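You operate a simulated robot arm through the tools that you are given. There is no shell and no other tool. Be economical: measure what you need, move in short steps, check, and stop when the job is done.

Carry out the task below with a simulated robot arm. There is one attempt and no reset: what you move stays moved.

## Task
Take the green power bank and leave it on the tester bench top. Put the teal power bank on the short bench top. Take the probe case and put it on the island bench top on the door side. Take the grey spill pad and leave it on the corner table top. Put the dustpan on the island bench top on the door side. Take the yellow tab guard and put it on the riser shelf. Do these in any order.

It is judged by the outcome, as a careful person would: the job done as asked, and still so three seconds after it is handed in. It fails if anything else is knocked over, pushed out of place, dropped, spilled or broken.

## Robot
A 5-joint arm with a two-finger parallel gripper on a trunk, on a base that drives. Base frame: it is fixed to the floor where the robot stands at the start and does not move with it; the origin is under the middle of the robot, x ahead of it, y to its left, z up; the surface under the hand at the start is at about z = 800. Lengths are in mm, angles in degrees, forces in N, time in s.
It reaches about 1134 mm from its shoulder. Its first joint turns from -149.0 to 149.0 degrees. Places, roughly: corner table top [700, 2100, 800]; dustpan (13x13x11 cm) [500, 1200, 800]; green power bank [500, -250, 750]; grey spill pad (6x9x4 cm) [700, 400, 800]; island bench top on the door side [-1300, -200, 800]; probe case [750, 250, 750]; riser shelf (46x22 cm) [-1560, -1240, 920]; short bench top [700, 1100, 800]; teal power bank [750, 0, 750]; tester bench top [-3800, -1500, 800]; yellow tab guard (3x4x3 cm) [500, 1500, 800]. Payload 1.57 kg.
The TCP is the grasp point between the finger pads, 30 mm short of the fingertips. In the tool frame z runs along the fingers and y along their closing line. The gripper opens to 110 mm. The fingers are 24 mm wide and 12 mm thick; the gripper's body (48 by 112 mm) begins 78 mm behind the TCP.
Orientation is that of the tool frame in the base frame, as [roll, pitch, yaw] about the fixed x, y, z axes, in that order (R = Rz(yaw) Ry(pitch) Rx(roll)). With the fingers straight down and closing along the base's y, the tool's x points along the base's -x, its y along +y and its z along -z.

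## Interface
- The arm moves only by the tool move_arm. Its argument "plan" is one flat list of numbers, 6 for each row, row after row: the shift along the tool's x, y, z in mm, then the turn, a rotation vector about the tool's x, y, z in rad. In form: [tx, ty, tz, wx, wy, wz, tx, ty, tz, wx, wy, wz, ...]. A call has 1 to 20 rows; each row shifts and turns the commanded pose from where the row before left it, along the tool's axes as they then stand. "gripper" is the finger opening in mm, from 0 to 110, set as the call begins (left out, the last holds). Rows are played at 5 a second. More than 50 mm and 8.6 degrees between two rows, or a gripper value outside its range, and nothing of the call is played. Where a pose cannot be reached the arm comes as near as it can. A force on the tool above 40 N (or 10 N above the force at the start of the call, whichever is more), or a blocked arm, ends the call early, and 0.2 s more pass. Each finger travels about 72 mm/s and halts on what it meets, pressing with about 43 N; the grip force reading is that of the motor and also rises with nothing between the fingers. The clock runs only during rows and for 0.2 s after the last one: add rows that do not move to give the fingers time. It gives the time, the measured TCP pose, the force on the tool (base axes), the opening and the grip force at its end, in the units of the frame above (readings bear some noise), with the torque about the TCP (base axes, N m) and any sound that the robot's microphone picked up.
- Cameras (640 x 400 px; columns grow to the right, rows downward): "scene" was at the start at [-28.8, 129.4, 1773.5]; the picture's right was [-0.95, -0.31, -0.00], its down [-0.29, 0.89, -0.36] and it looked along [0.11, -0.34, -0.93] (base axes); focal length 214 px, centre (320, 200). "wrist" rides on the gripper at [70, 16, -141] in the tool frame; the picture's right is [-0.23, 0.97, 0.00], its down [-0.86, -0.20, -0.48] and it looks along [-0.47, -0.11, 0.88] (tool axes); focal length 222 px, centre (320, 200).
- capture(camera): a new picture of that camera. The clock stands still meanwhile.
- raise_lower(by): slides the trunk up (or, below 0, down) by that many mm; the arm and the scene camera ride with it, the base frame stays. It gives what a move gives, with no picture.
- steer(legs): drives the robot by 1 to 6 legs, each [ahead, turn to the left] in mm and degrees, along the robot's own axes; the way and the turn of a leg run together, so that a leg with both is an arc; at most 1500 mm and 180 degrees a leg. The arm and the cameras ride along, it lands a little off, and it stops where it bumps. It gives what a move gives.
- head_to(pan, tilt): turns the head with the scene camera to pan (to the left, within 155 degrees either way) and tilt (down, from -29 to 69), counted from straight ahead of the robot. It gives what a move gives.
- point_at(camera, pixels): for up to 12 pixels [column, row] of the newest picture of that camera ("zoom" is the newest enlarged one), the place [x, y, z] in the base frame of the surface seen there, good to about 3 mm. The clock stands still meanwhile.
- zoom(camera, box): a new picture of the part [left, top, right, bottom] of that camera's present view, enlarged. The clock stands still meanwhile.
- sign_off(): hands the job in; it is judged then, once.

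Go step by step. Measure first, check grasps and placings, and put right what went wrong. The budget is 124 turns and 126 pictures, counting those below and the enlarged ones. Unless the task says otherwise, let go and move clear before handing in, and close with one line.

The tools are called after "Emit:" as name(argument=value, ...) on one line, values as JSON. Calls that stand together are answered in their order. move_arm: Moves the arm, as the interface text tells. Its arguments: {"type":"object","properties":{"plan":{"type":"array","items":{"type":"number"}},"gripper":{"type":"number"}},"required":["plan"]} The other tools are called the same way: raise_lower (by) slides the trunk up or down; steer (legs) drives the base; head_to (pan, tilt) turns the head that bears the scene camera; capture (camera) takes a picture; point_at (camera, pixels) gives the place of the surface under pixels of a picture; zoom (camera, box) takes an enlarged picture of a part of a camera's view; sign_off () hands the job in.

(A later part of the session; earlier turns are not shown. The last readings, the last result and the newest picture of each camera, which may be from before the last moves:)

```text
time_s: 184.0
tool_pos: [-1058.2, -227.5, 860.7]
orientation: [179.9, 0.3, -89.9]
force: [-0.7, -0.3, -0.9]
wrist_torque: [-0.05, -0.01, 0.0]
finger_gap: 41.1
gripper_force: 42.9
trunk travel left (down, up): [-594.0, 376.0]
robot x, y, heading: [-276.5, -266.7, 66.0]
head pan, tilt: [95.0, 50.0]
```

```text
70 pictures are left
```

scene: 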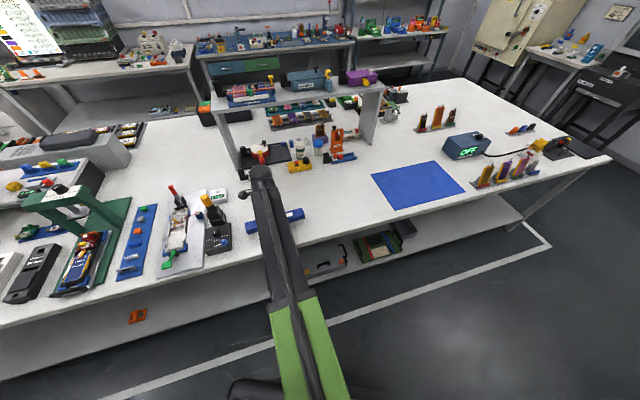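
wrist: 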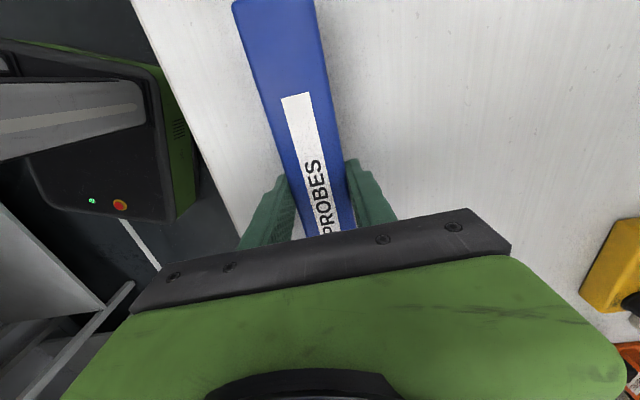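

Case hovers over free top with ~50 mm to the black tool. Lowering, releasing, rising.

Emit:
raise_lower(by=-27)

Emit:
move_arm(plan=[0, 0, 0, 0, 0, 0, 0, 0, 0, 0, 0, 0, 0, 0, 0, 0, 0, 0, 0, 0, 0, 0, 0, 0], gripper=90)

Emit:
raise_lower(by=360)

Emit:
capture(camera="wrist")

```text
time_s: 184.7
tool_pos: [-1058.3, -228.3, 833.7]
orientation: [179.9, 0.1, -89.9]
force: [0.0, -1.0, -1.2]
wrist_torque: [-0.04, -0.06, 0.01]
finger_gap: 41.0
gripper_force: 42.9
trunk travel left (down, up): [-567.0, 403.0]
robot x, y, heading: [-284.1, -267.5, 66.1]
head pan, tilt: [95.0, 50.0]
```

```text
time_s: 185.7
tool_pos: [-1058.1, -227.9, 833.5]
orientation: [180.0, 0.2, -89.9]
force: [1.0, 0.3, 0.3]
wrist_torque: [-0.02, 0.03, 0.0]
finger_gap: 90.0
gripper_force: 0.1
trunk travel left (down, up): [-567.0, 403.0]
robot x, y, heading: [-279.0, -261.5, 66.4]
head pan, tilt: [95.0, 50.0]
```

```text
time_s: 189.2
tool_pos: [-1057.7, -227.0, 1194.6]
orientation: [179.8, 0.2, -90.0]
force: [0.2, -0.9, -0.5]
wrist_torque: [0.0, -0.01, -0.01]
finger_gap: 89.8
gripper_force: 0.0
trunk travel left (down, up): [-927.0, 43.0]
robot x, y, heading: [-278.7, -270.5, 66.2]
head pan, tilt: [95.0, 50.0]
```

```text
69 pictures are left
```

wrist: 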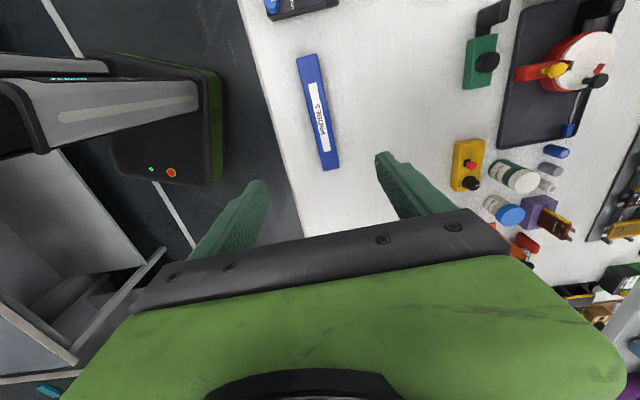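

Probe case is down (318,110). Now swing back and drive to the dustpan.

Emit:
move_arm(plan=[-40.5, -16.5, 0, 0, 0, 0, -40.5, -16.5, 0, 0, 0, 0, -40.5, -16.5, 0, 0, 0, 0, -40.5, -16.5, 0, 0, 0, 0, -40.5, -16.5, 0, 0, 0, 0, -40.5, -16.5, 0, 0, 0, 0, -40.5, -16.5, 0, 0, 0, 0, -40.5, -16.5, 0, 0, 0, 0, -40.5, -16.5, 0, 0, 0, 0, -40.5, -16.5, 0, 0, 0, 0, -40.5, -16.5, 0, 0, 0, 0, -22.2, -39.9, 0, 0, 0, 0, -22.2, -39.9, 0, 0, 0, 0, -22.2, -39.9, 0, 0, 0, 0, -22.2, -39.9, 0, 0, 0, 0, -22.2, -39.9, 0, 0, 0, 0, -22.2, -39.9, 0, 0, 0, 0, -22.2, -39.9, 0, 0, 0, 0, -22.2, -39.9, 0, 0, 0, 0, -22.2, -39.9, 0, 0, 0, 0])

Emit:
steer(legs=[[0, 17], [1270, 0]])

Emit:
head_to(pan=-70, tilt=55)

Emit:
capture(camera="scene")

```text
time_s: 193.4
tool_pos: [-519.4, 417.5, 1195.1]
orientation: [179.9, 0.1, -89.9]
force: [0.9, 0.8, 0.1]
wrist_torque: [-0.06, 0.02, 0.04]
finger_gap: 89.8
gripper_force: 0.1
out of reach, approached as far as the arm can: row 9, 10
trunk travel left (down, up): [-927.0, 43.0]
robot x, y, heading: [-279.0, -263.0, 66.0]
head pan, tilt: [95.0, 50.0]
```

```text
time_s: 200.8
tool_pos: [-555.1, 1571.8, 1194.0]
orientation: [179.9, 0.1, -72.8]
force: [-0.5, 0.8, 0.0]
wrist_torque: [0.01, 0.02, 0.05]
finger_gap: 90.4
gripper_force: 0.0
trunk travel left (down, up): [-927.0, 43.0]
robot x, y, heading: [-130.4, 988.9, 83.4]
head pan, tilt: [95.0, 50.0]
```

```text
time_s: 203.3
tool_pos: [-555.7, 1573.6, 1194.7]
orientation: [179.9, 0.2, -72.9]
force: [-0.1, 0.3, -1.0]
wrist_torque: [0.0, 0.01, 0.01]
finger_gap: 89.7
gripper_force: 0.2
trunk travel left (down, up): [-927.0, 43.0]
robot x, y, heading: [-127.0, 992.5, 83.3]
head pan, tilt: [-70.0, 55.0]
```

```text
68 pictures are left
```

scene: 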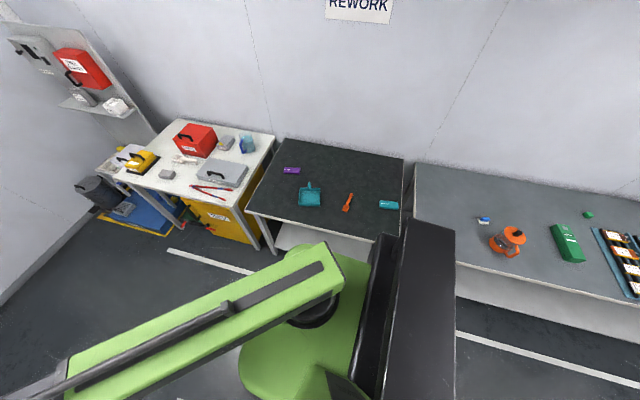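

Emit:
zoom(camera="scene", box=[278, 165, 342, 215])

Emit:
point_at(camera="zoom", pixels=[[210, 240], [415, 235], [405, 370], [205, 365], [310, 175], [310, 200], [300, 300], [310, 170], [325, 220], [215, 300], [310, 235]])

```text
8.00 times, centred on (310, 190) of scene
```

zoom: 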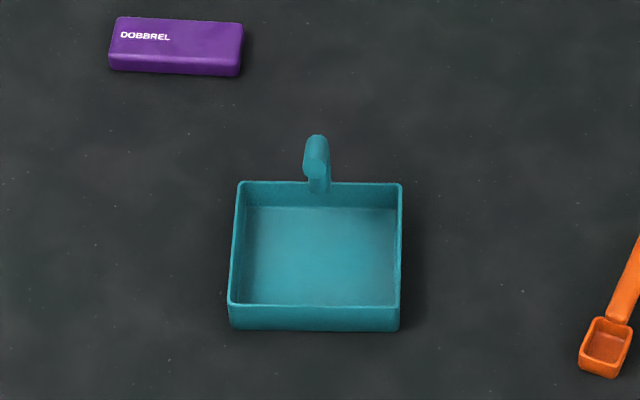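

```text
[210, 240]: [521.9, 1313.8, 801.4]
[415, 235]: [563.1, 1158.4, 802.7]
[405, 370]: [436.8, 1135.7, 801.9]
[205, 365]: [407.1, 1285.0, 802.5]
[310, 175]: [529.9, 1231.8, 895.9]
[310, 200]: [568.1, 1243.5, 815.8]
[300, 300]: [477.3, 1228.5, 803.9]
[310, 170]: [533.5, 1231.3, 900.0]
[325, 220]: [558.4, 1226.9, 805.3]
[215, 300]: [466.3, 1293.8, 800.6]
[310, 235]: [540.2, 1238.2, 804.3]
```

The dustpan has 32 mm walls and a post handle rising from the back to z≈900, hooking forward, pan turned ~12°. I'll grip the handle across y. Swinging over and turning the hand.

Emit:
move_arm(plan=[3.7, -45.8, 0, 0, 0, 0, 3.7, -45.8, 0, 0, 0, 0, 3.7, -45.8, 0, 0, 0, 0, 3.7, -45.8, 0, 0, 0, 0, 3.7, -45.8, 0, 0, 0, 0, 3.7, -45.8, 0, 0, 0, 0, 3.7, -45.8, 0, 0, 0, 0, 3.7, -45.8, 0, 0, 0, 0, 3.7, -45.8, 0, 0, 0, 0, 3.7, -45.8, 0, 0, 0, 0, 3.7, -45.8, 0, 0, 0, 0, 3.7, -45.8, 0, 0, 0, 0, 3.7, -45.8, 0, 0, 0, 0, 3.7, -45.8, 0, 0, 0, 0])

Emit:
move_arm(plan=[39.5, -20.4, 0, 0, 0, 0, 39.5, -20.4, 0, 0, 0, 0, 39.5, -20.4, 0, 0, 0, 0, 39.5, -20.4, 0, 0, 0, 0, 39.5, -20.4, 0, 0, 0, 0, 39.5, -20.4, 0, 0, 0, 0, 39.5, -20.4, 0, 0, 0, 0, 39.5, -20.4, 0, 0, 0, 0, 39.5, -20.4, 0, 0, 0, 0, 39.5, -20.4, 0, 0, 0, 0, 39.5, -20.4, 0, 0, 0, 0, 39.5, -20.4, 0, 0, 0, 0, 39.5, -20.4, 0, 0, 0, 0, 39.5, -20.4, 0, 0, 0, 0, 39.5, -20.4, 0, 0, 0, 0])

Emit:
move_arm(plan=[0, 0, 0, 0, 0, 0.1383, 0, 0, 0, 0, 0, 0.1383, 0, 0, 0, 0, 0, 0.1383, 0, 0, 0, 0, 0, 0.1383, 0, 0, 0, 0, 0, 0.1383, 0, 0, 0, 0, 0, 0.1383, 0, 0, 0, 0, 0, 0.1383, 0, 0, 0, 0, 0, 0.1383, 0, 0, 0, 0, 0, 0.1383, 0, 0, 0, 0, 0, 0.1383, 0, 0, 0, 0, 0, 0.1383, 0, 0, 0, 0, 0, 0.1383], gripper=70)

Emit:
raise_lower(by=-120)

Emit:
capture(camera="wrist")

```text
time_s: 206.3
tool_pos: [73.3, 1712.3, 1194.5]
orientation: [179.9, 0.1, -72.7]
force: [1.1, 0.0, 0.5]
wrist_torque: [-0.05, 0.0, -0.02]
finger_gap: 90.0
gripper_force: 0.0
trunk travel left (down, up): [-927.0, 43.0]
robot x, y, heading: [-125.1, 993.9, 83.1]
head pan, tilt: [-70.0, 55.0]
```

```text
time_s: 209.5
tool_pos: [541.2, 1236.2, 1194.1]
orientation: [179.9, 0.3, -72.7]
force: [-0.1, -1.1, 0.4]
wrist_torque: [-0.03, 0.01, 0.02]
finger_gap: 89.9
gripper_force: 0.1
out of reach, approached as far as the arm can: row 8
trunk travel left (down, up): [-927.0, 43.0]
robot x, y, heading: [-123.3, 992.4, 83.2]
head pan, tilt: [-70.0, 55.0]
```

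```text
time_s: 212.1
tool_pos: [538.7, 1237.6, 1193.8]
orientation: [179.8, -0.1, -168.0]
force: [0.5, -1.4, -0.7]
wrist_torque: [-0.02, 0.01, -0.03]
finger_gap: 70.3
gripper_force: 0.0
trunk travel left (down, up): [-927.0, 43.0]
robot x, y, heading: [-128.1, 987.2, 83.3]
head pan, tilt: [-70.0, 55.0]
```

```text
time_s: 213.6
tool_pos: [539.1, 1237.9, 1074.6]
orientation: [179.8, -0.1, -167.8]
force: [-0.4, -0.5, -0.1]
wrist_torque: [0.02, 0.02, 0.0]
finger_gap: 70.0
gripper_force: 0.0
trunk travel left (down, up): [-807.0, 163.0]
robot x, y, heading: [-125.6, 990.1, 83.2]
head pan, tilt: [-70.0, 55.0]
```

```text
66 pictures are left
```

wrist: 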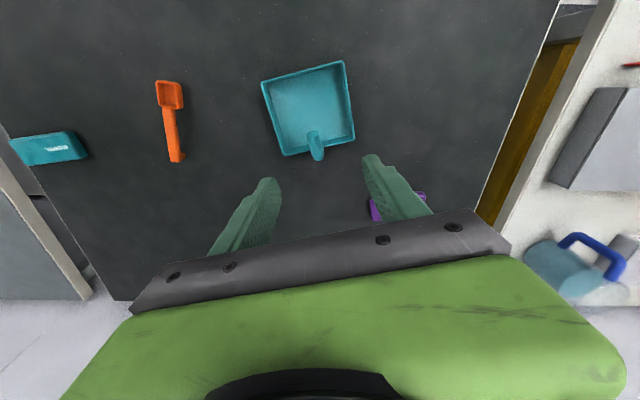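

Emit:
zoom(camera="wrist", box=[250, 50, 378, 170])

Emit:
point_at(camera="wrist", pixels=[[312, 136], [316, 145], [318, 155], [319, 159], [343, 63], [264, 84], [286, 153], [353, 137], [300, 100]])

```text
3.33 times, centred on (314, 110) of wrist
```

zoom: 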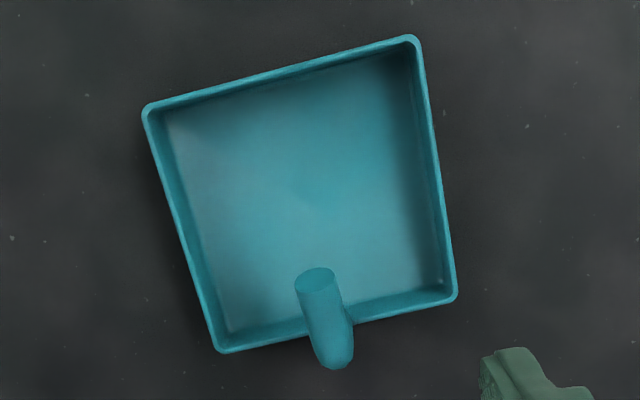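

```text
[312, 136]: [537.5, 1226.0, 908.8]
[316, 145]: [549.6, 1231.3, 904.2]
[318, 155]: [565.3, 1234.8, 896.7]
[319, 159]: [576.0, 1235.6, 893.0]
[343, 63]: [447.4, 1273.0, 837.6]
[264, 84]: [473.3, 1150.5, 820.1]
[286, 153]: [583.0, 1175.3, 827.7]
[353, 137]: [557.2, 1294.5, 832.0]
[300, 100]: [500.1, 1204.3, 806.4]
```

Handle bar is ~20 mm thick at (551,1231), z≈885–906. Centring on it, lowering to TCP 889 and gripping.

Emit:
move_arm(plan=[-10.2, -9.4, 0, 0, 0, 0, 0, 0, 0, 0, 0, 0])

Emit:
raise_lower(by=-186)

Emit:
capture(camera="wrist")

```text
time_s: 214.2
tool_pos: [551.8, 1232.4, 1074.6]
orientation: [179.7, 0.0, -167.9]
force: [-0.4, 0.6, -0.2]
wrist_torque: [0.04, 0.03, 0.05]
finger_gap: 70.0
gripper_force: 0.0
trunk travel left (down, up): [-807.0, 163.0]
robot x, y, heading: [-126.5, 990.8, 83.3]
head pan, tilt: [-70.0, 55.0]
```

```text
time_s: 216.2
tool_pos: [551.2, 1232.0, 888.4]
orientation: [179.9, -0.1, -167.9]
force: [-0.3, 0.4, 0.5]
wrist_torque: [0.01, 0.03, 0.01]
finger_gap: 70.4
gripper_force: 0.0
trunk travel left (down, up): [-621.0, 349.0]
robot x, y, heading: [-127.8, 989.5, 83.2]
head pan, tilt: [-70.0, 55.0]
```

```text
64 pictures are left
```

wrist: 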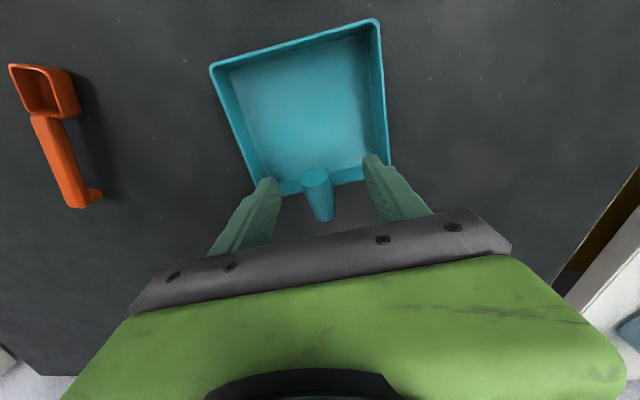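

The bar sits between the fingers at (318,190). Closing and lifting slightly to check tilt.

Emit:
move_arm(plan=[0, 0, 0, 0, 0, 0, 0, 0, 0, 0, 0, 0, 0, 0, 0, 0, 0, 0, 0, 0, 0, 0, 0, 0], gripper=5)

Emit:
raise_lower(by=80)

Emit:
capture(camera="wrist")

```text
time_s: 217.2
tool_pos: [550.7, 1232.9, 888.5]
orientation: [179.7, -0.1, -167.8]
force: [-0.1, -0.3, 0.8]
wrist_torque: [0.0, 0.02, -0.04]
finger_gap: 17.1
gripper_force: 32.1
trunk travel left (down, up): [-621.0, 349.0]
robot x, y, heading: [-124.8, 991.4, 83.2]
head pan, tilt: [-70.0, 55.0]
```

```text
time_s: 218.4
tool_pos: [552.4, 1231.6, 968.5]
orientation: [179.8, -0.1, -167.8]
force: [0.0, -0.3, -0.4]
wrist_torque: [-0.01, -0.02, -0.01]
finger_gap: 17.0
gripper_force: 32.0
trunk travel left (down, up): [-701.0, 269.0]
robot x, y, heading: [-126.1, 989.8, 83.4]
head pan, tilt: [-70.0, 55.0]
```

```text
63 pictures are left
```

wrist: 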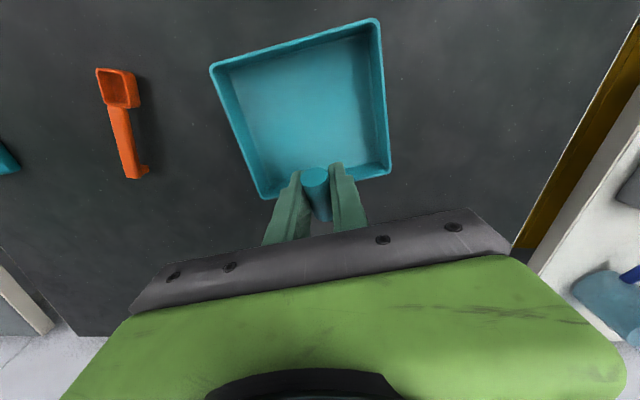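

The pan lifts level. Raising, swinging around the front, then reversing to the island.

Emit:
raise_lower(by=230)

Emit:
move_arm(plan=[23.7, 37.6, 0, 0, 0, 0, 23.7, 37.6, 0, 0, 0, 0, 23.7, 37.6, 0, 0, 0, 0, 23.7, 37.6, 0, 0, 0, 0, 23.7, 37.6, 0, 0, 0, 0, 23.7, 37.6, 0, 0, 0, 0, 23.7, 37.6, 0, 0, 0, 0, 23.7, 37.6, 0, 0, 0, 0, 23.7, 37.6, 0, 0, 0, 0, 23.7, 37.6, 0, 0, 0, 0, 23.7, 37.6, 0, 0, 0, 0, 23.7, 37.6, 0, 0, 0, 0, 23.7, 37.6, 0, 0, 0, 0, 23.7, 37.6, 0, 0, 0, 0, 23.7, 37.6, 0, 0, 0, 0])

Emit:
move_arm(plan=[45.9, -0.2, 0, 0, 0, 0, 45.9, -0.2, 0, 0, 0, 0, 45.9, -0.2, 0, 0, 0, 0, 45.9, -0.2, 0, 0, 0, 0, 45.9, -0.2, 0, 0, 0, 0, 45.9, -0.2, 0, 0, 0, 0, 45.9, -0.2, 0, 0, 0, 0, 45.9, -0.2, 0, 0, 0, 0, 45.9, -0.2, 0, 0, 0, 0, 45.9, -0.2, 0, 0, 0, 0, 45.9, -0.2, 0, 0, 0, 0, 45.9, -0.2, 0, 0, 0, 0])

Emit:
steer(legs=[[0, -5], [-960, 0]])

Emit:
head_to(pan=95, tilt=50)

Emit:
capture(camera="scene")

```text
time_s: 220.8
tool_pos: [552.9, 1231.9, 1198.7]
orientation: [179.8, -0.1, -167.8]
force: [-0.2, 0.2, -0.8]
wrist_torque: [0.0, 0.0, 0.01]
finger_gap: 17.0
gripper_force: 32.3
trunk travel left (down, up): [-931.0, 39.0]
robot x, y, heading: [-126.5, 991.8, 83.3]
head pan, tilt: [-70.0, 55.0]
```

```text
time_s: 224.0
tool_pos: [86.0, 1709.2, 1197.7]
orientation: [179.8, -0.1, -167.7]
force: [0.9, 0.2, -1.5]
wrist_torque: [0.01, 0.0, 0.0]
finger_gap: 17.1
gripper_force: 32.2
out of reach, approached as far as the arm can: row 10
trunk travel left (down, up): [-931.0, 39.0]
robot x, y, heading: [-126.9, 988.8, 83.3]
head pan, tilt: [-70.0, 55.0]
```

```text
time_s: 226.6
tool_pos: [-453.9, 1591.5, 1197.5]
orientation: [179.8, 0.0, -167.8]
force: [-0.4, 0.4, -0.4]
wrist_torque: [0.01, -0.05, -0.02]
finger_gap: 17.2
gripper_force: 32.3
out of reach, approached as far as the arm can: row 5
trunk travel left (down, up): [-931.0, 39.0]
robot x, y, heading: [-126.2, 989.6, 83.3]
head pan, tilt: [-70.0, 55.0]
```

```text
time_s: 232.2
tool_pos: [-604.2, 646.0, 1198.3]
orientation: [179.8, -0.1, -172.0]
force: [-0.1, -0.5, -1.0]
wrist_torque: [0.03, 0.02, 0.01]
finger_gap: 17.3
gripper_force: 32.8
trunk travel left (down, up): [-931.0, 39.0]
robot x, y, heading: [-317.1, 22.1, 78.9]
head pan, tilt: [-70.0, 55.0]
```

```text
time_s: 234.8
tool_pos: [-603.5, 646.4, 1197.6]
orientation: [179.8, -0.2, -171.9]
force: [-0.1, -0.6, 0.1]
wrist_torque: [0.0, 0.0, 0.03]
finger_gap: 17.2
gripper_force: 32.5
trunk travel left (down, up): [-931.0, 39.0]
robot x, y, heading: [-319.8, 26.8, 79.0]
head pan, tilt: [95.0, 50.0]
```

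```text
62 pictures are left
```

scene: 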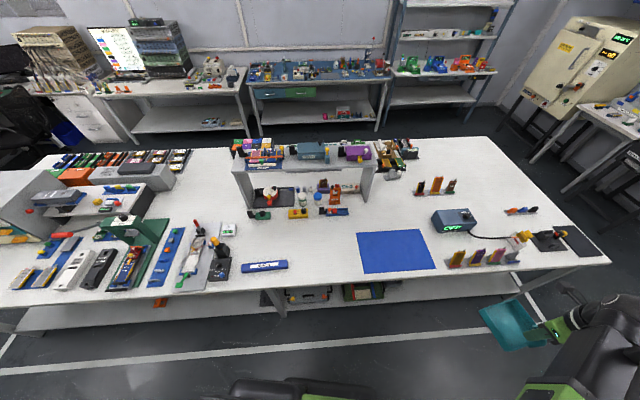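

Placing the pan between the case and the mat, TCP at (-1060,100).

Emit:
move_arm(plan=[42.6, -17.9, 0, 0, 0, 0, 42.6, -17.9, 0, 0, 0, 0, 42.6, -17.9, 0, 0, 0, 0, 42.6, -17.9, 0, 0, 0, 0, 42.6, -17.9, 0, 0, 0, 0, 42.6, -17.9, 0, 0, 0, 0, 42.6, -17.9, 0, 0, 0, 0, 42.6, -17.9, 0, 0, 0, 0, 21, -37.1, 0, 0, 0, 0, 21, -37.1, 0, 0, 0, 0, 21, -37.1, 0, 0, 0, 0, 21, -37.1, 0, 0, 0, 0, 21, -37.1, 0, 0, 0, 0, 21, -37.1, 0, 0, 0, 0, 21, -37.1, 0, 0, 0, 0, 21, -37.1, 0, 0, 0, 0, 21, -37.1, 0, 0, 0, 0])

Emit:
raise_lower(by=-270)

Emit:
capture(camera="scene")

Emit:
capture(camera="wrist")

```text
time_s: 238.4
tool_pos: [-1065.7, 99.0, 1197.4]
orientation: [179.9, -0.2, -172.0]
force: [0.3, 0.3, -1.2]
wrist_torque: [0.04, -0.02, -0.01]
finger_gap: 17.2
gripper_force: 32.1
out of reach, approached as far as the arm can: row 6, 8, 16
trunk travel left (down, up): [-931.0, 39.0]
robot x, y, heading: [-317.5, 27.2, 78.6]
head pan, tilt: [95.0, 50.0]
```

```text
time_s: 241.1
tool_pos: [-1065.6, 98.9, 929.4]
orientation: [179.9, -0.1, -171.8]
force: [0.5, 0.4, -0.5]
wrist_torque: [-0.01, -0.03, -0.04]
finger_gap: 17.1
gripper_force: 32.0
trunk travel left (down, up): [-661.0, 309.0]
robot x, y, heading: [-317.5, 24.1, 79.2]
head pan, tilt: [95.0, 50.0]
```

```text
61 pictures are left
```

scene: 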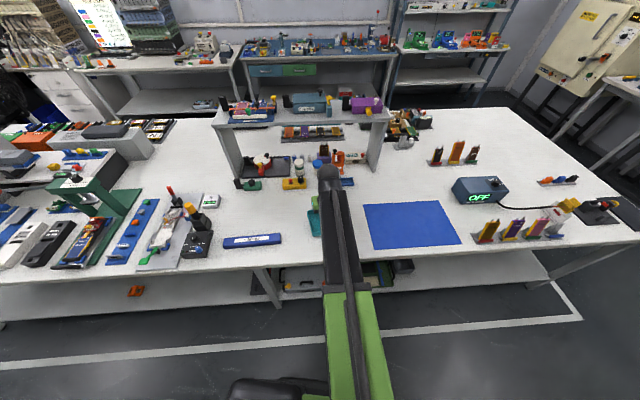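

```text
60 pictures are left
```

wrist: 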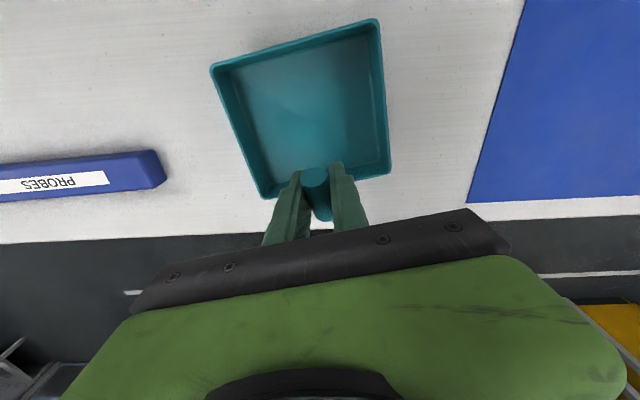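

Pan is over free top. Lowering to contact, releasing with small opening, and rising.

Emit:
raise_lower(by=-39)

Emit:
move_arm(plan=[0, 0, 0, 0, 0, 0, 0, 0, 0, 0, 0, 0, 0, 0, 0, 0, 0, 0, 0, 0, 0, 0, 0, 0], gripper=80)

Emit:
raise_lower(by=310)

Emit:
capture(camera="wrist")

```text
time_s: 241.9
tool_pos: [-1066.5, 100.4, 889.1]
orientation: [179.8, -0.2, -171.9]
force: [0.1, -0.2, -1.2]
wrist_torque: [0.0, -0.05, -0.01]
finger_gap: 17.0
gripper_force: 32.5
trunk travel left (down, up): [-622.0, 348.0]
robot x, y, heading: [-315.2, 25.1, 78.8]
head pan, tilt: [95.0, 50.0]
```

```text
time_s: 242.9
tool_pos: [-1065.1, 99.0, 889.1]
orientation: [179.8, -0.1, -172.0]
force: [-0.8, 0.3, 0.4]
wrist_torque: [0.0, -0.02, -0.01]
finger_gap: 80.2
gripper_force: 0.1
trunk travel left (down, up): [-622.0, 348.0]
robot x, y, heading: [-319.1, 24.6, 79.2]
head pan, tilt: [95.0, 50.0]
```

```text
time_s: 246.0
tool_pos: [-1065.0, 99.1, 1199.8]
orientation: [179.8, -0.1, -171.8]
force: [-0.1, -0.2, 0.8]
wrist_torque: [-0.03, 0.0, 0.01]
finger_gap: 80.1
gripper_force: 0.0
trunk travel left (down, up): [-932.0, 38.0]
robot x, y, heading: [-320.5, 23.1, 79.0]
head pan, tilt: [95.0, 50.0]
```

```text
59 pictures are left
```

wrist: 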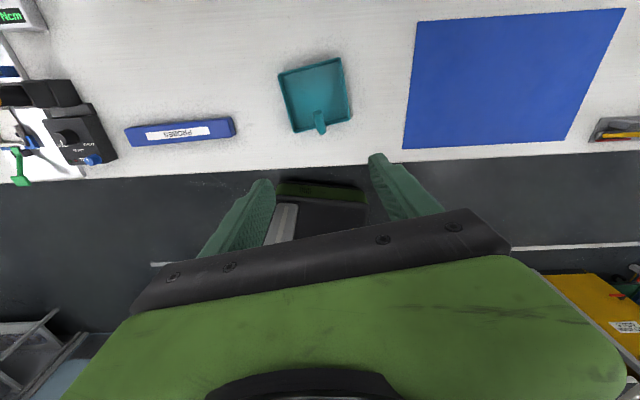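

Dustpan stands on the island at (316,95). Last: the green bank. Turning right 60° and driving ahead 200 toward the front bench.

Emit:
steer(legs=[[0, -60], [200, 0]])

Emit:
head_to(pan=-40, tilt=50)

Emit:
capture(camera="scene")

```text
time_s: 250.3
tool_pos: [-426.3, 773.2, 1198.5]
orientation: [179.9, -0.1, 126.5]
force: [-0.4, 0.3, -0.1]
wrist_torque: [0.06, -0.06, 0.04]
finger_gap: 79.8
gripper_force: 0.1
trunk travel left (down, up): [-932.0, 38.0]
robot x, y, heading: [-124.9, 36.4, 17.7]
head pan, tilt: [95.0, 50.0]
```

```text
time_s: 252.5
tool_pos: [-425.5, 772.8, 1198.9]
orientation: [179.9, -0.2, 126.5]
force: [0.6, -0.2, 0.1]
wrist_torque: [-0.01, 0.01, -0.01]
finger_gap: 80.1
gripper_force: 0.1
trunk travel left (down, up): [-932.0, 38.0]
robot x, y, heading: [-122.3, 38.3, 17.4]
head pan, tilt: [-40.0, 50.0]
```

```text
58 pictures are left
```

scene: 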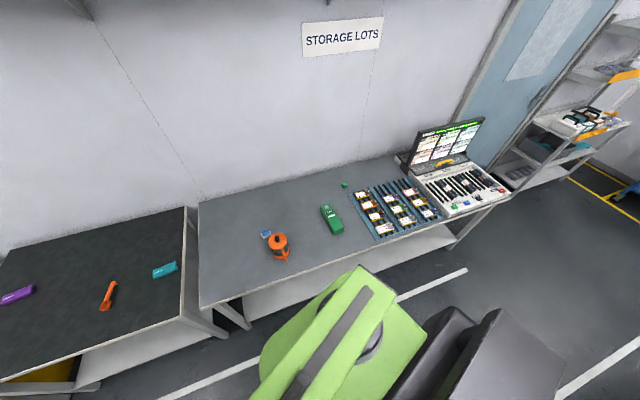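

Emit:
zoom(camera="scene", box=[300, 185, 364, 245])

Emit:
point_at(camera="scene", pixels=[[323, 207], [334, 206], [343, 226], [331, 229], [333, 216], [440, 130], [475, 125], [407, 155], [375, 235], [355, 195]])

```text
6.67 times, centred on (332, 215) of scene
```

zoom: 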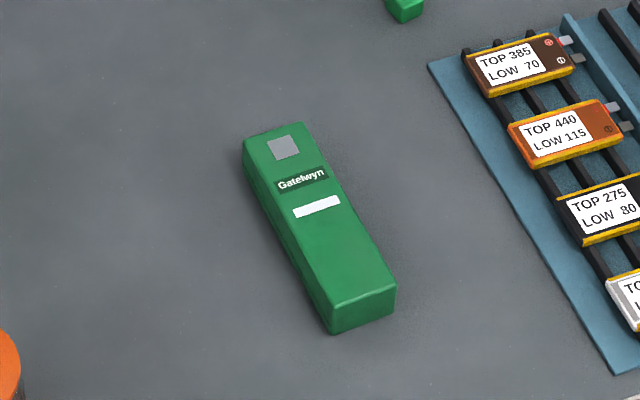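

```text
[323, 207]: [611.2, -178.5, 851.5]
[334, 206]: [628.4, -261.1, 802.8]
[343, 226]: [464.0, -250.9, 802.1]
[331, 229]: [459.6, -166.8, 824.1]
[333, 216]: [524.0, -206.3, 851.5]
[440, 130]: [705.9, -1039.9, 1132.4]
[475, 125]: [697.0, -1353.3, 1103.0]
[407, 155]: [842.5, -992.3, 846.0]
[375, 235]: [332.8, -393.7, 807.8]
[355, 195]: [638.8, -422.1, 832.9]
```

Green bank centre ≈(530,-206). Swinging the arm there by way of the front.

Emit:
move_arm(plan=[-30.9, 34.8, 0, 0, 0, 0, -30.9, 34.8, 0, 0, 0, 0, -30.9, 34.8, 0, 0, 0, 0, -30.9, 34.8, 0, 0, 0, 0, -30.9, 34.8, 0, 0, 0, 0, -30.9, 34.8, 0, 0, 0, 0, -30.9, 34.8, 0, 0, 0, 0, -30.9, 34.8, 0, 0, 0, 0, -30.9, 34.8, 0, 0, 0, 0, -30.9, 34.8, 0, 0, 0, 0, -30.9, 34.8, 0, 0, 0, 0, -30.9, 34.8, 0, 0, 0, 0, -30.9, 34.8, 0, 0, 0, 0], gripper=110)

Emit:
move_arm(plan=[-47.4, 0.4, 0, 0, 0, 0, -47.4, 0.4, 0, 0, 0, 0, -47.4, 0.4, 0, 0, 0, 0, -47.4, 0.4, 0, 0, 0, 0, -47.4, 0.4, 0, 0, 0, 0, -47.4, 0.4, 0, 0, 0, 0, -47.4, 0.4, 0, 0, 0, 0, -47.4, 0.4, 0, 0, 0, 0, -47.4, 0.4, 0, 0, 0, 0, -47.4, 0.4, 0, 0, 0, 0, -47.4, 0.4, 0, 0, 0, 0, -47.4, 0.4, 0, 0, 0, 0, -47.4, 0.4, 0, 0, 0, 0, -47.4, 0.4, 0, 0, 0, 0])

Emit:
move_arm(plan=[-32.2, -30.3, 0, 0, 0, 0, -32.2, -30.3, 0, 0, 0, 0, -32.2, -30.3, 0, 0, 0, 0, -32.2, -30.3, 0, 0, 0, 0, -32.2, -30.3, 0, 0, 0, 0, -32.2, -30.3, 0, 0, 0, 0, -32.2, -30.3, 0, 0, 0, 0, -32.2, -30.3, 0, 0, 0, 0, -32.2, -30.3, 0, 0, 0, 0, 0, 0, 0, 0, 0, -0.135, 0, 0, 0, 0, 0, -0.135, 0, 0, 0, 0, 0, -0.135, 0, 0, 0, 0, 0, -0.135, 0, 0, 0, 0, 0, -0.135, 0, 0, 0, 0, 0, -0.135])

Emit:
raise_lower(by=-150)

Emit:
capture(camera="wrist")

```text
time_s: 255.3
tool_pos: [176.1, 720.6, 1200.5]
orientation: [179.9, -0.1, 126.5]
force: [0.7, -0.1, -0.1]
wrist_torque: [0.01, 0.05, 0.01]
finger_gap: 110.4
gripper_force: 0.2
out of reach, approached as far as the arm can: row 4, 5, 13
trunk travel left (down, up): [-932.0, 38.0]
robot x, y, heading: [-124.0, 37.3, 18.1]
head pan, tilt: [-40.0, 50.0]
```

```text
time_s: 258.3
tool_pos: [582.2, 189.7, 1200.3]
orientation: [179.9, -0.1, 126.5]
force: [0.0, -0.2, 0.0]
wrist_torque: [-0.01, -0.03, -0.02]
finger_gap: 110.1
gripper_force: 0.1
out of reach, approached as far as the arm can: row 5, 6, 8, 11
trunk travel left (down, up): [-932.0, 38.0]
robot x, y, heading: [-118.8, 39.6, 17.8]
head pan, tilt: [-40.0, 50.0]
```

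```text
time_s: 261.5
tool_pos: [531.0, -203.9, 1200.5]
orientation: [179.8, 0.0, 173.0]
force: [0.2, -0.3, -0.5]
wrist_torque: [-0.02, 0.01, 0.0]
finger_gap: 109.8
gripper_force: 0.1
out of reach, approached as far as the arm can: row 9
trunk travel left (down, up): [-932.0, 38.0]
robot x, y, heading: [-122.9, 36.1, 18.0]
head pan, tilt: [-40.0, 50.0]
```

```text
time_s: 263.2
tool_pos: [531.9, -204.2, 1049.9]
orientation: [179.8, 0.0, 172.8]
force: [-0.5, 0.6, 0.1]
wrist_torque: [-0.02, 0.03, 0.03]
finger_gap: 110.1
gripper_force: 0.1
trunk travel left (down, up): [-782.0, 188.0]
robot x, y, heading: [-127.5, 37.6, 17.8]
head pan, tilt: [-40.0, 50.0]
```

```text
56 pictures are left
```

wrist: 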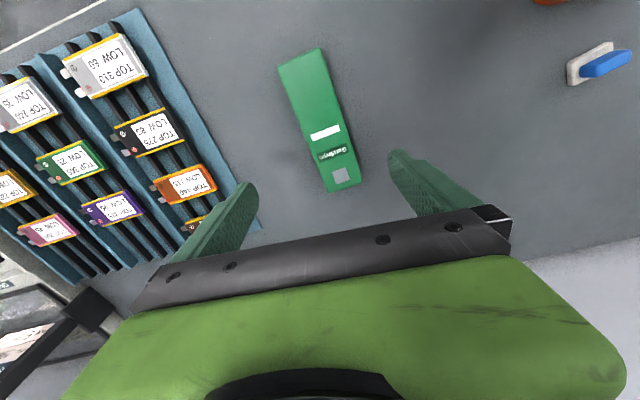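

Emit:
point_at(camera="wrist", pixels=[[280, 66], [319, 50], [359, 181], [328, 190], [320, 120], [210, 130], [245, 200]])

```text
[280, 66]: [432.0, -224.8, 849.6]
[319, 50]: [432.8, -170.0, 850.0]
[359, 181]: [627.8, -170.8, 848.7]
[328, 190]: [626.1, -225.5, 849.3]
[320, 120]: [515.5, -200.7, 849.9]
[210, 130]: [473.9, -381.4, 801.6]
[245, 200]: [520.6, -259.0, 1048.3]
```

Bank is axis-aligned, centre (530,-198), 55 wide, top 850. Align, lower, grip, lift.

Emit:
move_arm(plan=[2.7, 5.7, 0, 0, 0, -0.126, 0, 0, 0, 0, 0, 0])

Emit:
raise_lower(by=-215)

Emit:
move_arm(plan=[0, 0, 0, 0, 0, 0, 0, 0, 0, 0, 0, 0, 0, 0, 0, 0, 0, 0, 0, 0, 0, 0, 0, 0], gripper=35)

Emit:
raise_lower(by=365)

Emit:
capture(camera="wrist")

```text
time_s: 263.8
tool_pos: [528.8, -196.9, 1049.1]
orientation: [179.8, 0.1, -179.7]
force: [-0.4, -0.2, -0.2]
wrist_torque: [0.02, 0.01, -0.02]
finger_gap: 110.1
gripper_force: 0.1
trunk travel left (down, up): [-782.0, 188.0]
robot x, y, heading: [-124.8, 36.6, 17.6]
head pan, tilt: [-40.0, 50.0]
```

```text
time_s: 266.1
tool_pos: [528.0, -197.9, 834.6]
orientation: [179.8, 0.1, -179.9]
force: [-0.7, -0.7, -0.5]
wrist_torque: [-0.01, 0.0, 0.02]
finger_gap: 110.3
gripper_force: 0.1
trunk travel left (down, up): [-567.0, 403.0]
robot x, y, heading: [-120.2, 35.2, 18.0]
head pan, tilt: [-40.0, 50.0]
```

```text
time_s: 267.1
tool_pos: [528.2, -198.0, 834.4]
orientation: [179.9, 0.1, -179.8]
force: [1.9, 1.8, 1.9]
wrist_torque: [-0.12, 0.15, 0.07]
finger_gap: 64.0
gripper_force: 42.9
trunk travel left (down, up): [-567.0, 403.0]
robot x, y, heading: [-124.8, 35.2, 17.6]
head pan, tilt: [-40.0, 50.0]
```

```text
time_s: 270.6
tool_pos: [528.4, -197.5, 1199.5]
orientation: [179.9, 0.1, -179.9]
force: [0.1, 0.1, -3.6]
wrist_torque: [0.01, 0.02, -0.02]
finger_gap: 63.5
gripper_force: 42.9
trunk travel left (down, up): [-932.0, 38.0]
robot x, y, heading: [-125.0, 35.0, 17.5]
head pan, tilt: [-40.0, 50.0]
```

```text
55 pictures are left
```

wrist: 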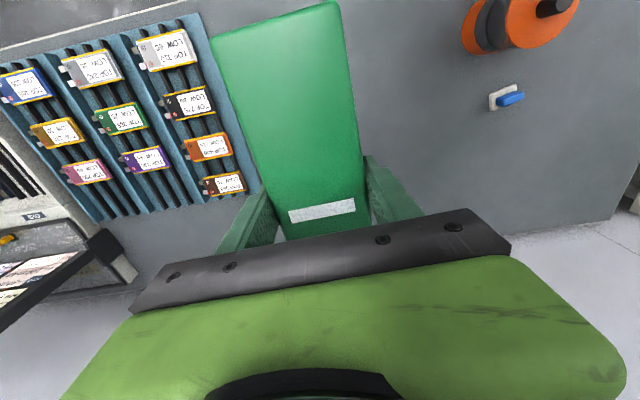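

Green bank held (gap 63.5, −3.6 N). Turning to heading ~82° and reversing down the aisle past the island's end.

Emit:
steer(legs=[[0, 64], [-1200, 0]])

Emit:
head_to(pan=140, tilt=30)

Emit:
capture(camera="scene")

```text
time_s: 279.4
tool_pos: [235.5, -597.9, 1198.9]
orientation: [179.8, 0.2, -113.6]
force: [0.7, 0.3, -3.1]
wrist_torque: [0.04, 0.03, 0.0]
finger_gap: 63.9
gripper_force: 43.3
trunk travel left (down, up): [-932.0, 38.0]
robot x, y, heading: [-240.0, -1100.8, 83.7]
head pan, tilt: [-40.0, 50.0]
```

```text
time_s: 282.1
tool_pos: [235.4, -595.3, 1199.7]
orientation: [179.8, 0.1, -113.5]
force: [-0.1, 0.1, -3.1]
wrist_torque: [-0.01, 0.03, 0.01]
finger_gap: 63.7
gripper_force: 43.0
trunk travel left (down, up): [-932.0, 38.0]
robot x, y, heading: [-242.8, -1098.6, 83.6]
head pan, tilt: [140.0, 30.0]
```

```text
54 pictures are left
```

scene: 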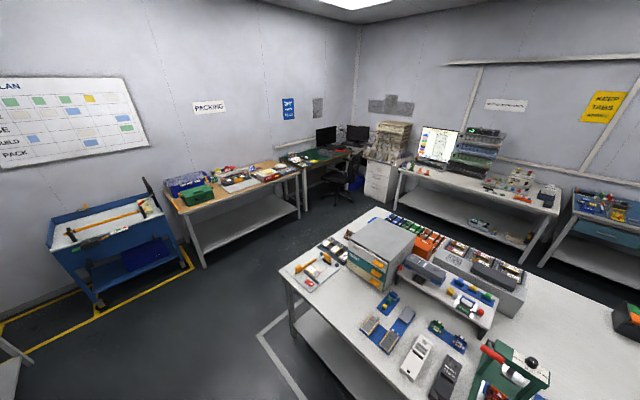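

Emit:
point_at(camera="scene", pixels=[[280, 268], [378, 210], [250, 330], [180, 310], [220, 265], [330, 220], [400, 270], [410, 172], [470, 180], [540, 200], [350, 200], [205, 265]])

Emit:
zoom(camera="scene", box=[360, 110, 600, 260])

```text
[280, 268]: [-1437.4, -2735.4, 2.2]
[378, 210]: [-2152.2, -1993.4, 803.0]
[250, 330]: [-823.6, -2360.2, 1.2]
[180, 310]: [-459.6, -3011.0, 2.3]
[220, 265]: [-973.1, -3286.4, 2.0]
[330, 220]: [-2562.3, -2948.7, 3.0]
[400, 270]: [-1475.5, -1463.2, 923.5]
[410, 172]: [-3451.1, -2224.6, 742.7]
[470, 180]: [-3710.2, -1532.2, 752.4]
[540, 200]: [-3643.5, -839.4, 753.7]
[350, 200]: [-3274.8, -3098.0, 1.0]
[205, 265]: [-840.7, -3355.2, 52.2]
```

```text
2.67 times, centred on (480, 185) of scene
```

zoom: 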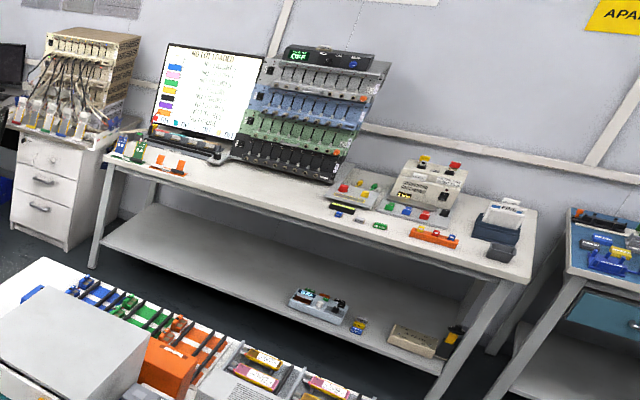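

Tester top is z≈752 with front edge x≈-3450. I reverse to y≈-2500, turn left and head -x along the corridor.

Emit:
steer(legs=[[-1400, 0], [0, 96], [1200, 0]])

Emit:
head_to(pan=0, tilt=30)

Emit:
capture(camera="scene")

```text
time_s: 298.9
tool_pos: [-2167.6, -2104.7, 1198.3]
orientation: [179.9, 0.0, -16.6]
force: [-1.4, 0.1, -2.8]
wrist_torque: [0.0, -0.01, -0.03]
finger_gap: 63.6
gripper_force: 43.6
trunk travel left (down, up): [-932.0, 38.0]
robot x, y, heading: [-1613.6, -2514.2, -179.2]
head pan, tilt: [140.0, 30.0]
```

```text
time_s: 301.2
tool_pos: [-2168.2, -2104.7, 1198.3]
orientation: [179.8, 0.2, -16.7]
force: [0.0, 0.1, -3.4]
wrist_torque: [0.04, -0.04, 0.01]
finger_gap: 63.7
gripper_force: 43.3
trunk travel left (down, up): [-932.0, 38.0]
robot x, y, heading: [-1608.5, -2509.6, -179.3]
head pan, tilt: [0.0, 30.0]
```

```text
52 pictures are left
```

scene: 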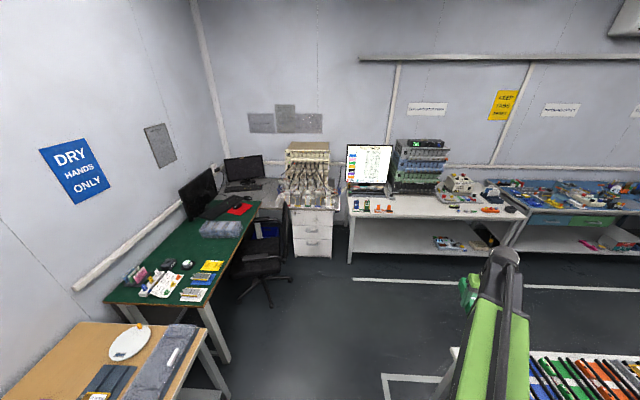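

A chair stands at (265,270). I measure it and the tester top before continuing.

Emit:
point_at(camera="scene", pixels=[[290, 278], [265, 260], [280, 215], [275, 305], [355, 205], [400, 210], [430, 212], [350, 260], [505, 245], [420, 200]])

Emit:
zoom(camera="scene", box=[330, 130, 530, 255])

Emit:
point_at(camera="zoom", pixels=[[280, 240], [240, 230], [330, 235], [300, 220], [300, 275], [380, 250], [250, 270], [190, 245], [400, 215]])

```text
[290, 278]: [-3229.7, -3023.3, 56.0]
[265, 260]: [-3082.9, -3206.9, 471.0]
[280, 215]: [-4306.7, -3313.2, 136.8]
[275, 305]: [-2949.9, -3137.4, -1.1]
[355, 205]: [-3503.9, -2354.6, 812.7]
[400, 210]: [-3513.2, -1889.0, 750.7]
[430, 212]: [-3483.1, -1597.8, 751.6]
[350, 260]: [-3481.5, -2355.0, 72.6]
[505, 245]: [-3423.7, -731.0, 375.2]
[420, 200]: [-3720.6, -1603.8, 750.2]
```

```text
3.20 times, centred on (430, 192) of scene
```

zoom: 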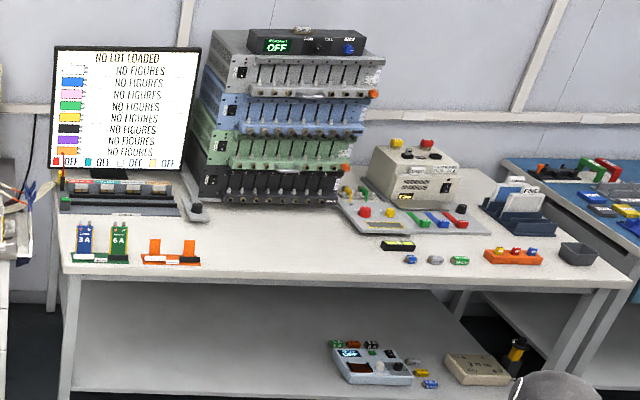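

```text
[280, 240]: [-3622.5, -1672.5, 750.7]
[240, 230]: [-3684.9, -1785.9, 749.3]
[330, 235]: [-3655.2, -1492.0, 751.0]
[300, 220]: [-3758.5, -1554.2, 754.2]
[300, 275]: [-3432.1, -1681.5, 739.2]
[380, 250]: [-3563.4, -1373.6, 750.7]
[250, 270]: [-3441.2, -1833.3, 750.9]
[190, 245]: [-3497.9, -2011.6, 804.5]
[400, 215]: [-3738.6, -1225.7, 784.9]
```

Free area on the tester top around (-3580,-1690). Driving to about (-2760,-1780), heading 90.

Emit:
steer(legs=[[1150, 0], [0, -90], [740, 0]])

Emit:
head_to(pan=85, tilt=50)

Emit:
capture(camera="scene")

```text
time_s: 314.5
tool_pos: [-2446.2, -1230.0, 1199.9]
orientation: [179.8, 0.2, -103.8]
force: [-0.6, 0.3, -3.3]
wrist_torque: [-0.06, -0.01, -0.03]
finger_gap: 63.6
gripper_force: 43.7
trunk travel left (down, up): [-932.0, 38.0]
robot x, y, heading: [-2818.0, -1806.3, 94.2]
head pan, tilt: [0.0, 30.0]
```

```text
time_s: 316.1
tool_pos: [-2445.9, -1229.2, 1199.4]
orientation: [179.8, 0.2, -103.7]
force: [-0.6, 0.2, -3.5]
wrist_torque: [-0.01, 0.02, 0.01]
finger_gap: 63.7
gripper_force: 42.7
trunk travel left (down, up): [-932.0, 38.0]
robot x, y, heading: [-2818.4, -1806.8, 94.0]
head pan, tilt: [85.0, 50.0]
```

```text
50 pictures are left
```

scene: 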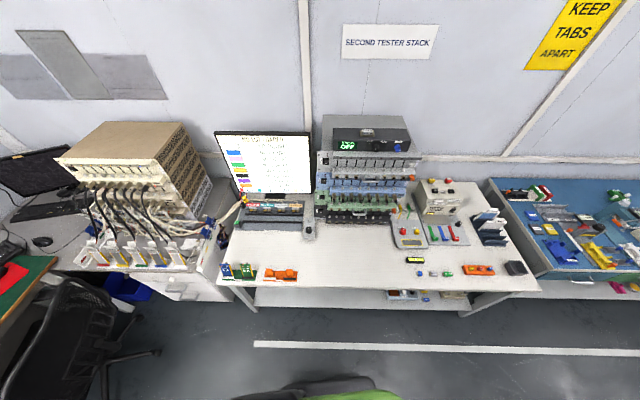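

Emit:
point_at(camera="scene", pixels=[[350, 250], [350, 283], [330, 240], [298, 275], [405, 262], [350, 222], [320, 262], [390, 245], [345, 215], [375, 270], [360, 125]])

```text
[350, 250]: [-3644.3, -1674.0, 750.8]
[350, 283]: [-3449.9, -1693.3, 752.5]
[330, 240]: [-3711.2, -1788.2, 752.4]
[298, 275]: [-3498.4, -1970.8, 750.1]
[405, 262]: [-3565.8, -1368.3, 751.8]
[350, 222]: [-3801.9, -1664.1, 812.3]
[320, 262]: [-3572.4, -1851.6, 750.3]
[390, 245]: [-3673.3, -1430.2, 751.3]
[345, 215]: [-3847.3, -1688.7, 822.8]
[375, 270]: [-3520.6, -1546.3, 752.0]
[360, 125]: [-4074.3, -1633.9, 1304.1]
```

Swinging the arm left over the free spot (-3590,-1690).

Emit:
move_arm(plan=[1.2, 45, 0, 0, 0, 0, 1.2, 45, 0, 0, 0, 0, 1.2, 45, 0, 0, 0, 0, 1.2, 45, 0, 0, 0, 0, 1.2, 45, 0, 0, 0, 0, 1.2, 45, 0, 0, 0, 0, 1.2, 45, 0, 0, 0, 0, 1.2, 45, 0, 0, 0, 0, 1.2, 45, 0, 0, 0, 0, 1.2, 45, 0, 0, 0, 0, 1.2, 45, 0, 0, 0, 0, 1.2, 45, 0, 0, 0, 0, 1.2, 45, 0, 0, 0, 0])

Emit:
move_arm(plan=[30.7, 31.1, 0, 0, 0, 0, 30.7, 31.1, 0, 0, 0, 0, 30.7, 31.1, 0, 0, 0, 0, 30.7, 31.1, 0, 0, 0, 0, 30.7, 31.1, 0, 0, 0, 0, 30.7, 31.1, 0, 0, 0, 0, 30.7, 31.1, 0, 0, 0, 0, 30.7, 31.1, 0, 0, 0, 0, 30.7, 31.1, 0, 0, 0, 0, 30.7, 31.1, 0, 0, 0, 0, 30.7, 31.1, 0, 0, 0, 0, 30.7, 31.1, 0, 0, 0, 0, 41.6, 5.5, 0, 0, 0, 0, 41.6, 5.5, 0, 0, 0, 0, 41.6, 5.5, 0, 0, 0, 0, 41.6, 5.5, 0, 0, 0, 0, 41.6, 5.5, 0, 0, 0, 0, 41.6, 5.5, 0, 0, 0, 0, 41.6, 5.5, 0, 0, 0, 0, 41.6, 5.5, 0, 0, 0, 0])

Emit:
raise_lower(by=-300)

Emit:
capture(camera="wrist")

Emit:
capture(camera="scene")

```text
time_s: 318.9
tool_pos: [-3018.5, -1105.3, 1198.3]
orientation: [179.9, 0.1, -103.7]
force: [0.3, 0.4, -3.7]
wrist_torque: [-0.02, -0.02, 0.0]
finger_gap: 63.8
gripper_force: 43.1
out of reach, approached as far as the arm can: row 2, 7
trunk travel left (down, up): [-932.0, 38.0]
robot x, y, heading: [-2820.1, -1807.0, 94.3]
head pan, tilt: [85.0, 50.0]
```

```text
time_s: 323.1
tool_pos: [-3588.3, -1689.4, 1199.1]
orientation: [180.0, 0.1, -103.7]
force: [-0.7, -0.1, -3.7]
wrist_torque: [-0.01, 0.04, -0.01]
finger_gap: 63.8
gripper_force: 43.2
out of reach, approached as far as the arm can: row 4, 8
trunk travel left (down, up): [-932.0, 38.0]
robot x, y, heading: [-2815.8, -1800.5, 94.3]
head pan, tilt: [85.0, 50.0]
```

```text
time_s: 326.1
tool_pos: [-3587.4, -1688.8, 898.3]
orientation: [179.8, 0.0, -103.7]
force: [0.5, 0.7, -3.3]
wrist_torque: [-0.06, 0.02, 0.01]
finger_gap: 64.0
gripper_force: 43.5
trunk travel left (down, up): [-632.0, 338.0]
robot x, y, heading: [-2820.1, -1807.1, 94.4]
head pan, tilt: [85.0, 50.0]
```

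```text
49 pictures are left
```

wrist: 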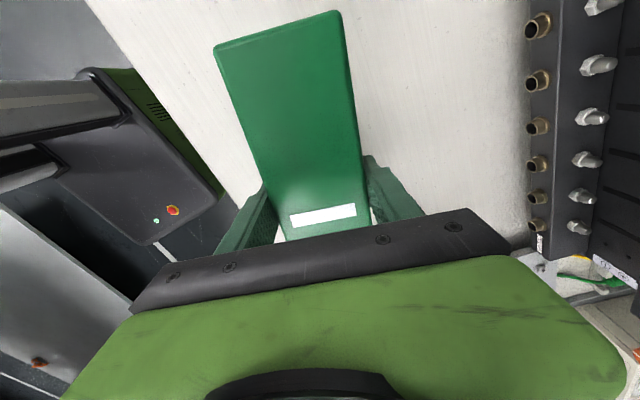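

```text
48 pictures are left
```

scene: 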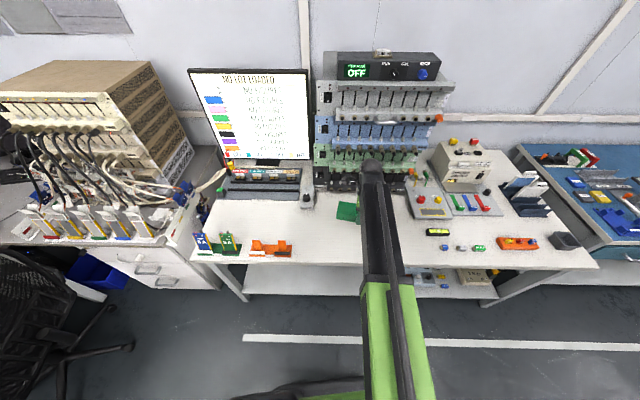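

Area clear; bench top at 751 means TCP ≈785 at contact. Lowering in two steps.

Emit:
raise_lower(by=-104)

Emit:
raise_lower(by=-8)

Emit:
capture(camera="wrist")

```text
time_s: 327.5
tool_pos: [-3587.0, -1689.1, 795.1]
orientation: [179.9, 0.1, -103.7]
force: [1.3, -1.3, -3.0]
wrist_torque: [-0.02, 0.01, 0.0]
finger_gap: 63.8
gripper_force: 42.8
trunk travel left (down, up): [-528.0, 442.0]
robot x, y, heading: [-2816.6, -1805.4, 94.2]
head pan, tilt: [85.0, 50.0]
```

```text
time_s: 328.1
tool_pos: [-3587.1, -1687.7, 787.9]
orientation: [180.0, 0.0, -103.7]
force: [0.5, 0.4, -3.9]
wrist_torque: [0.0, 0.0, 0.04]
finger_gap: 63.8
gripper_force: 42.2
trunk travel left (down, up): [-520.0, 450.0]
robot x, y, heading: [-2819.6, -1805.1, 94.3]
head pan, tilt: [85.0, 50.0]
```

```text
47 pictures are left
```

wrist: 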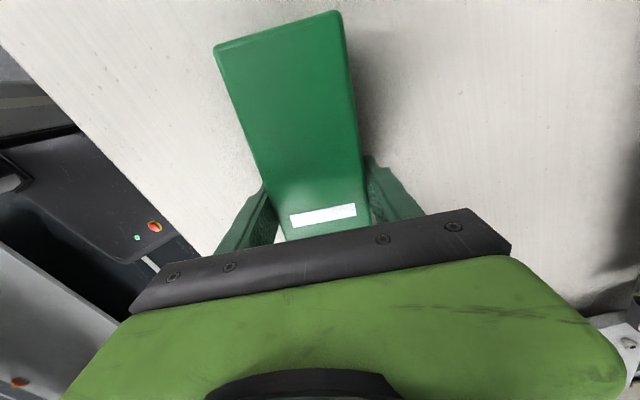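

Still carrying full weight (−3.9 N), so not touching yet; down 3 more.

Emit:
raise_lower(by=-3)

```text
time_s: 328.6
tool_pos: [-3587.0, -1688.5, 784.6]
orientation: [179.8, 0.1, -103.7]
force: [-1.0, 0.3, 1.2]
wrist_torque: [0.42, -0.18, 0.11]
finger_gap: 63.5
gripper_force: 43.2
trunk travel left (down, up): [-517.0, 453.0]
robot x, y, heading: [-2815.1, -1807.3, 94.3]
head pan, tilt: [85.0, 50.0]
```

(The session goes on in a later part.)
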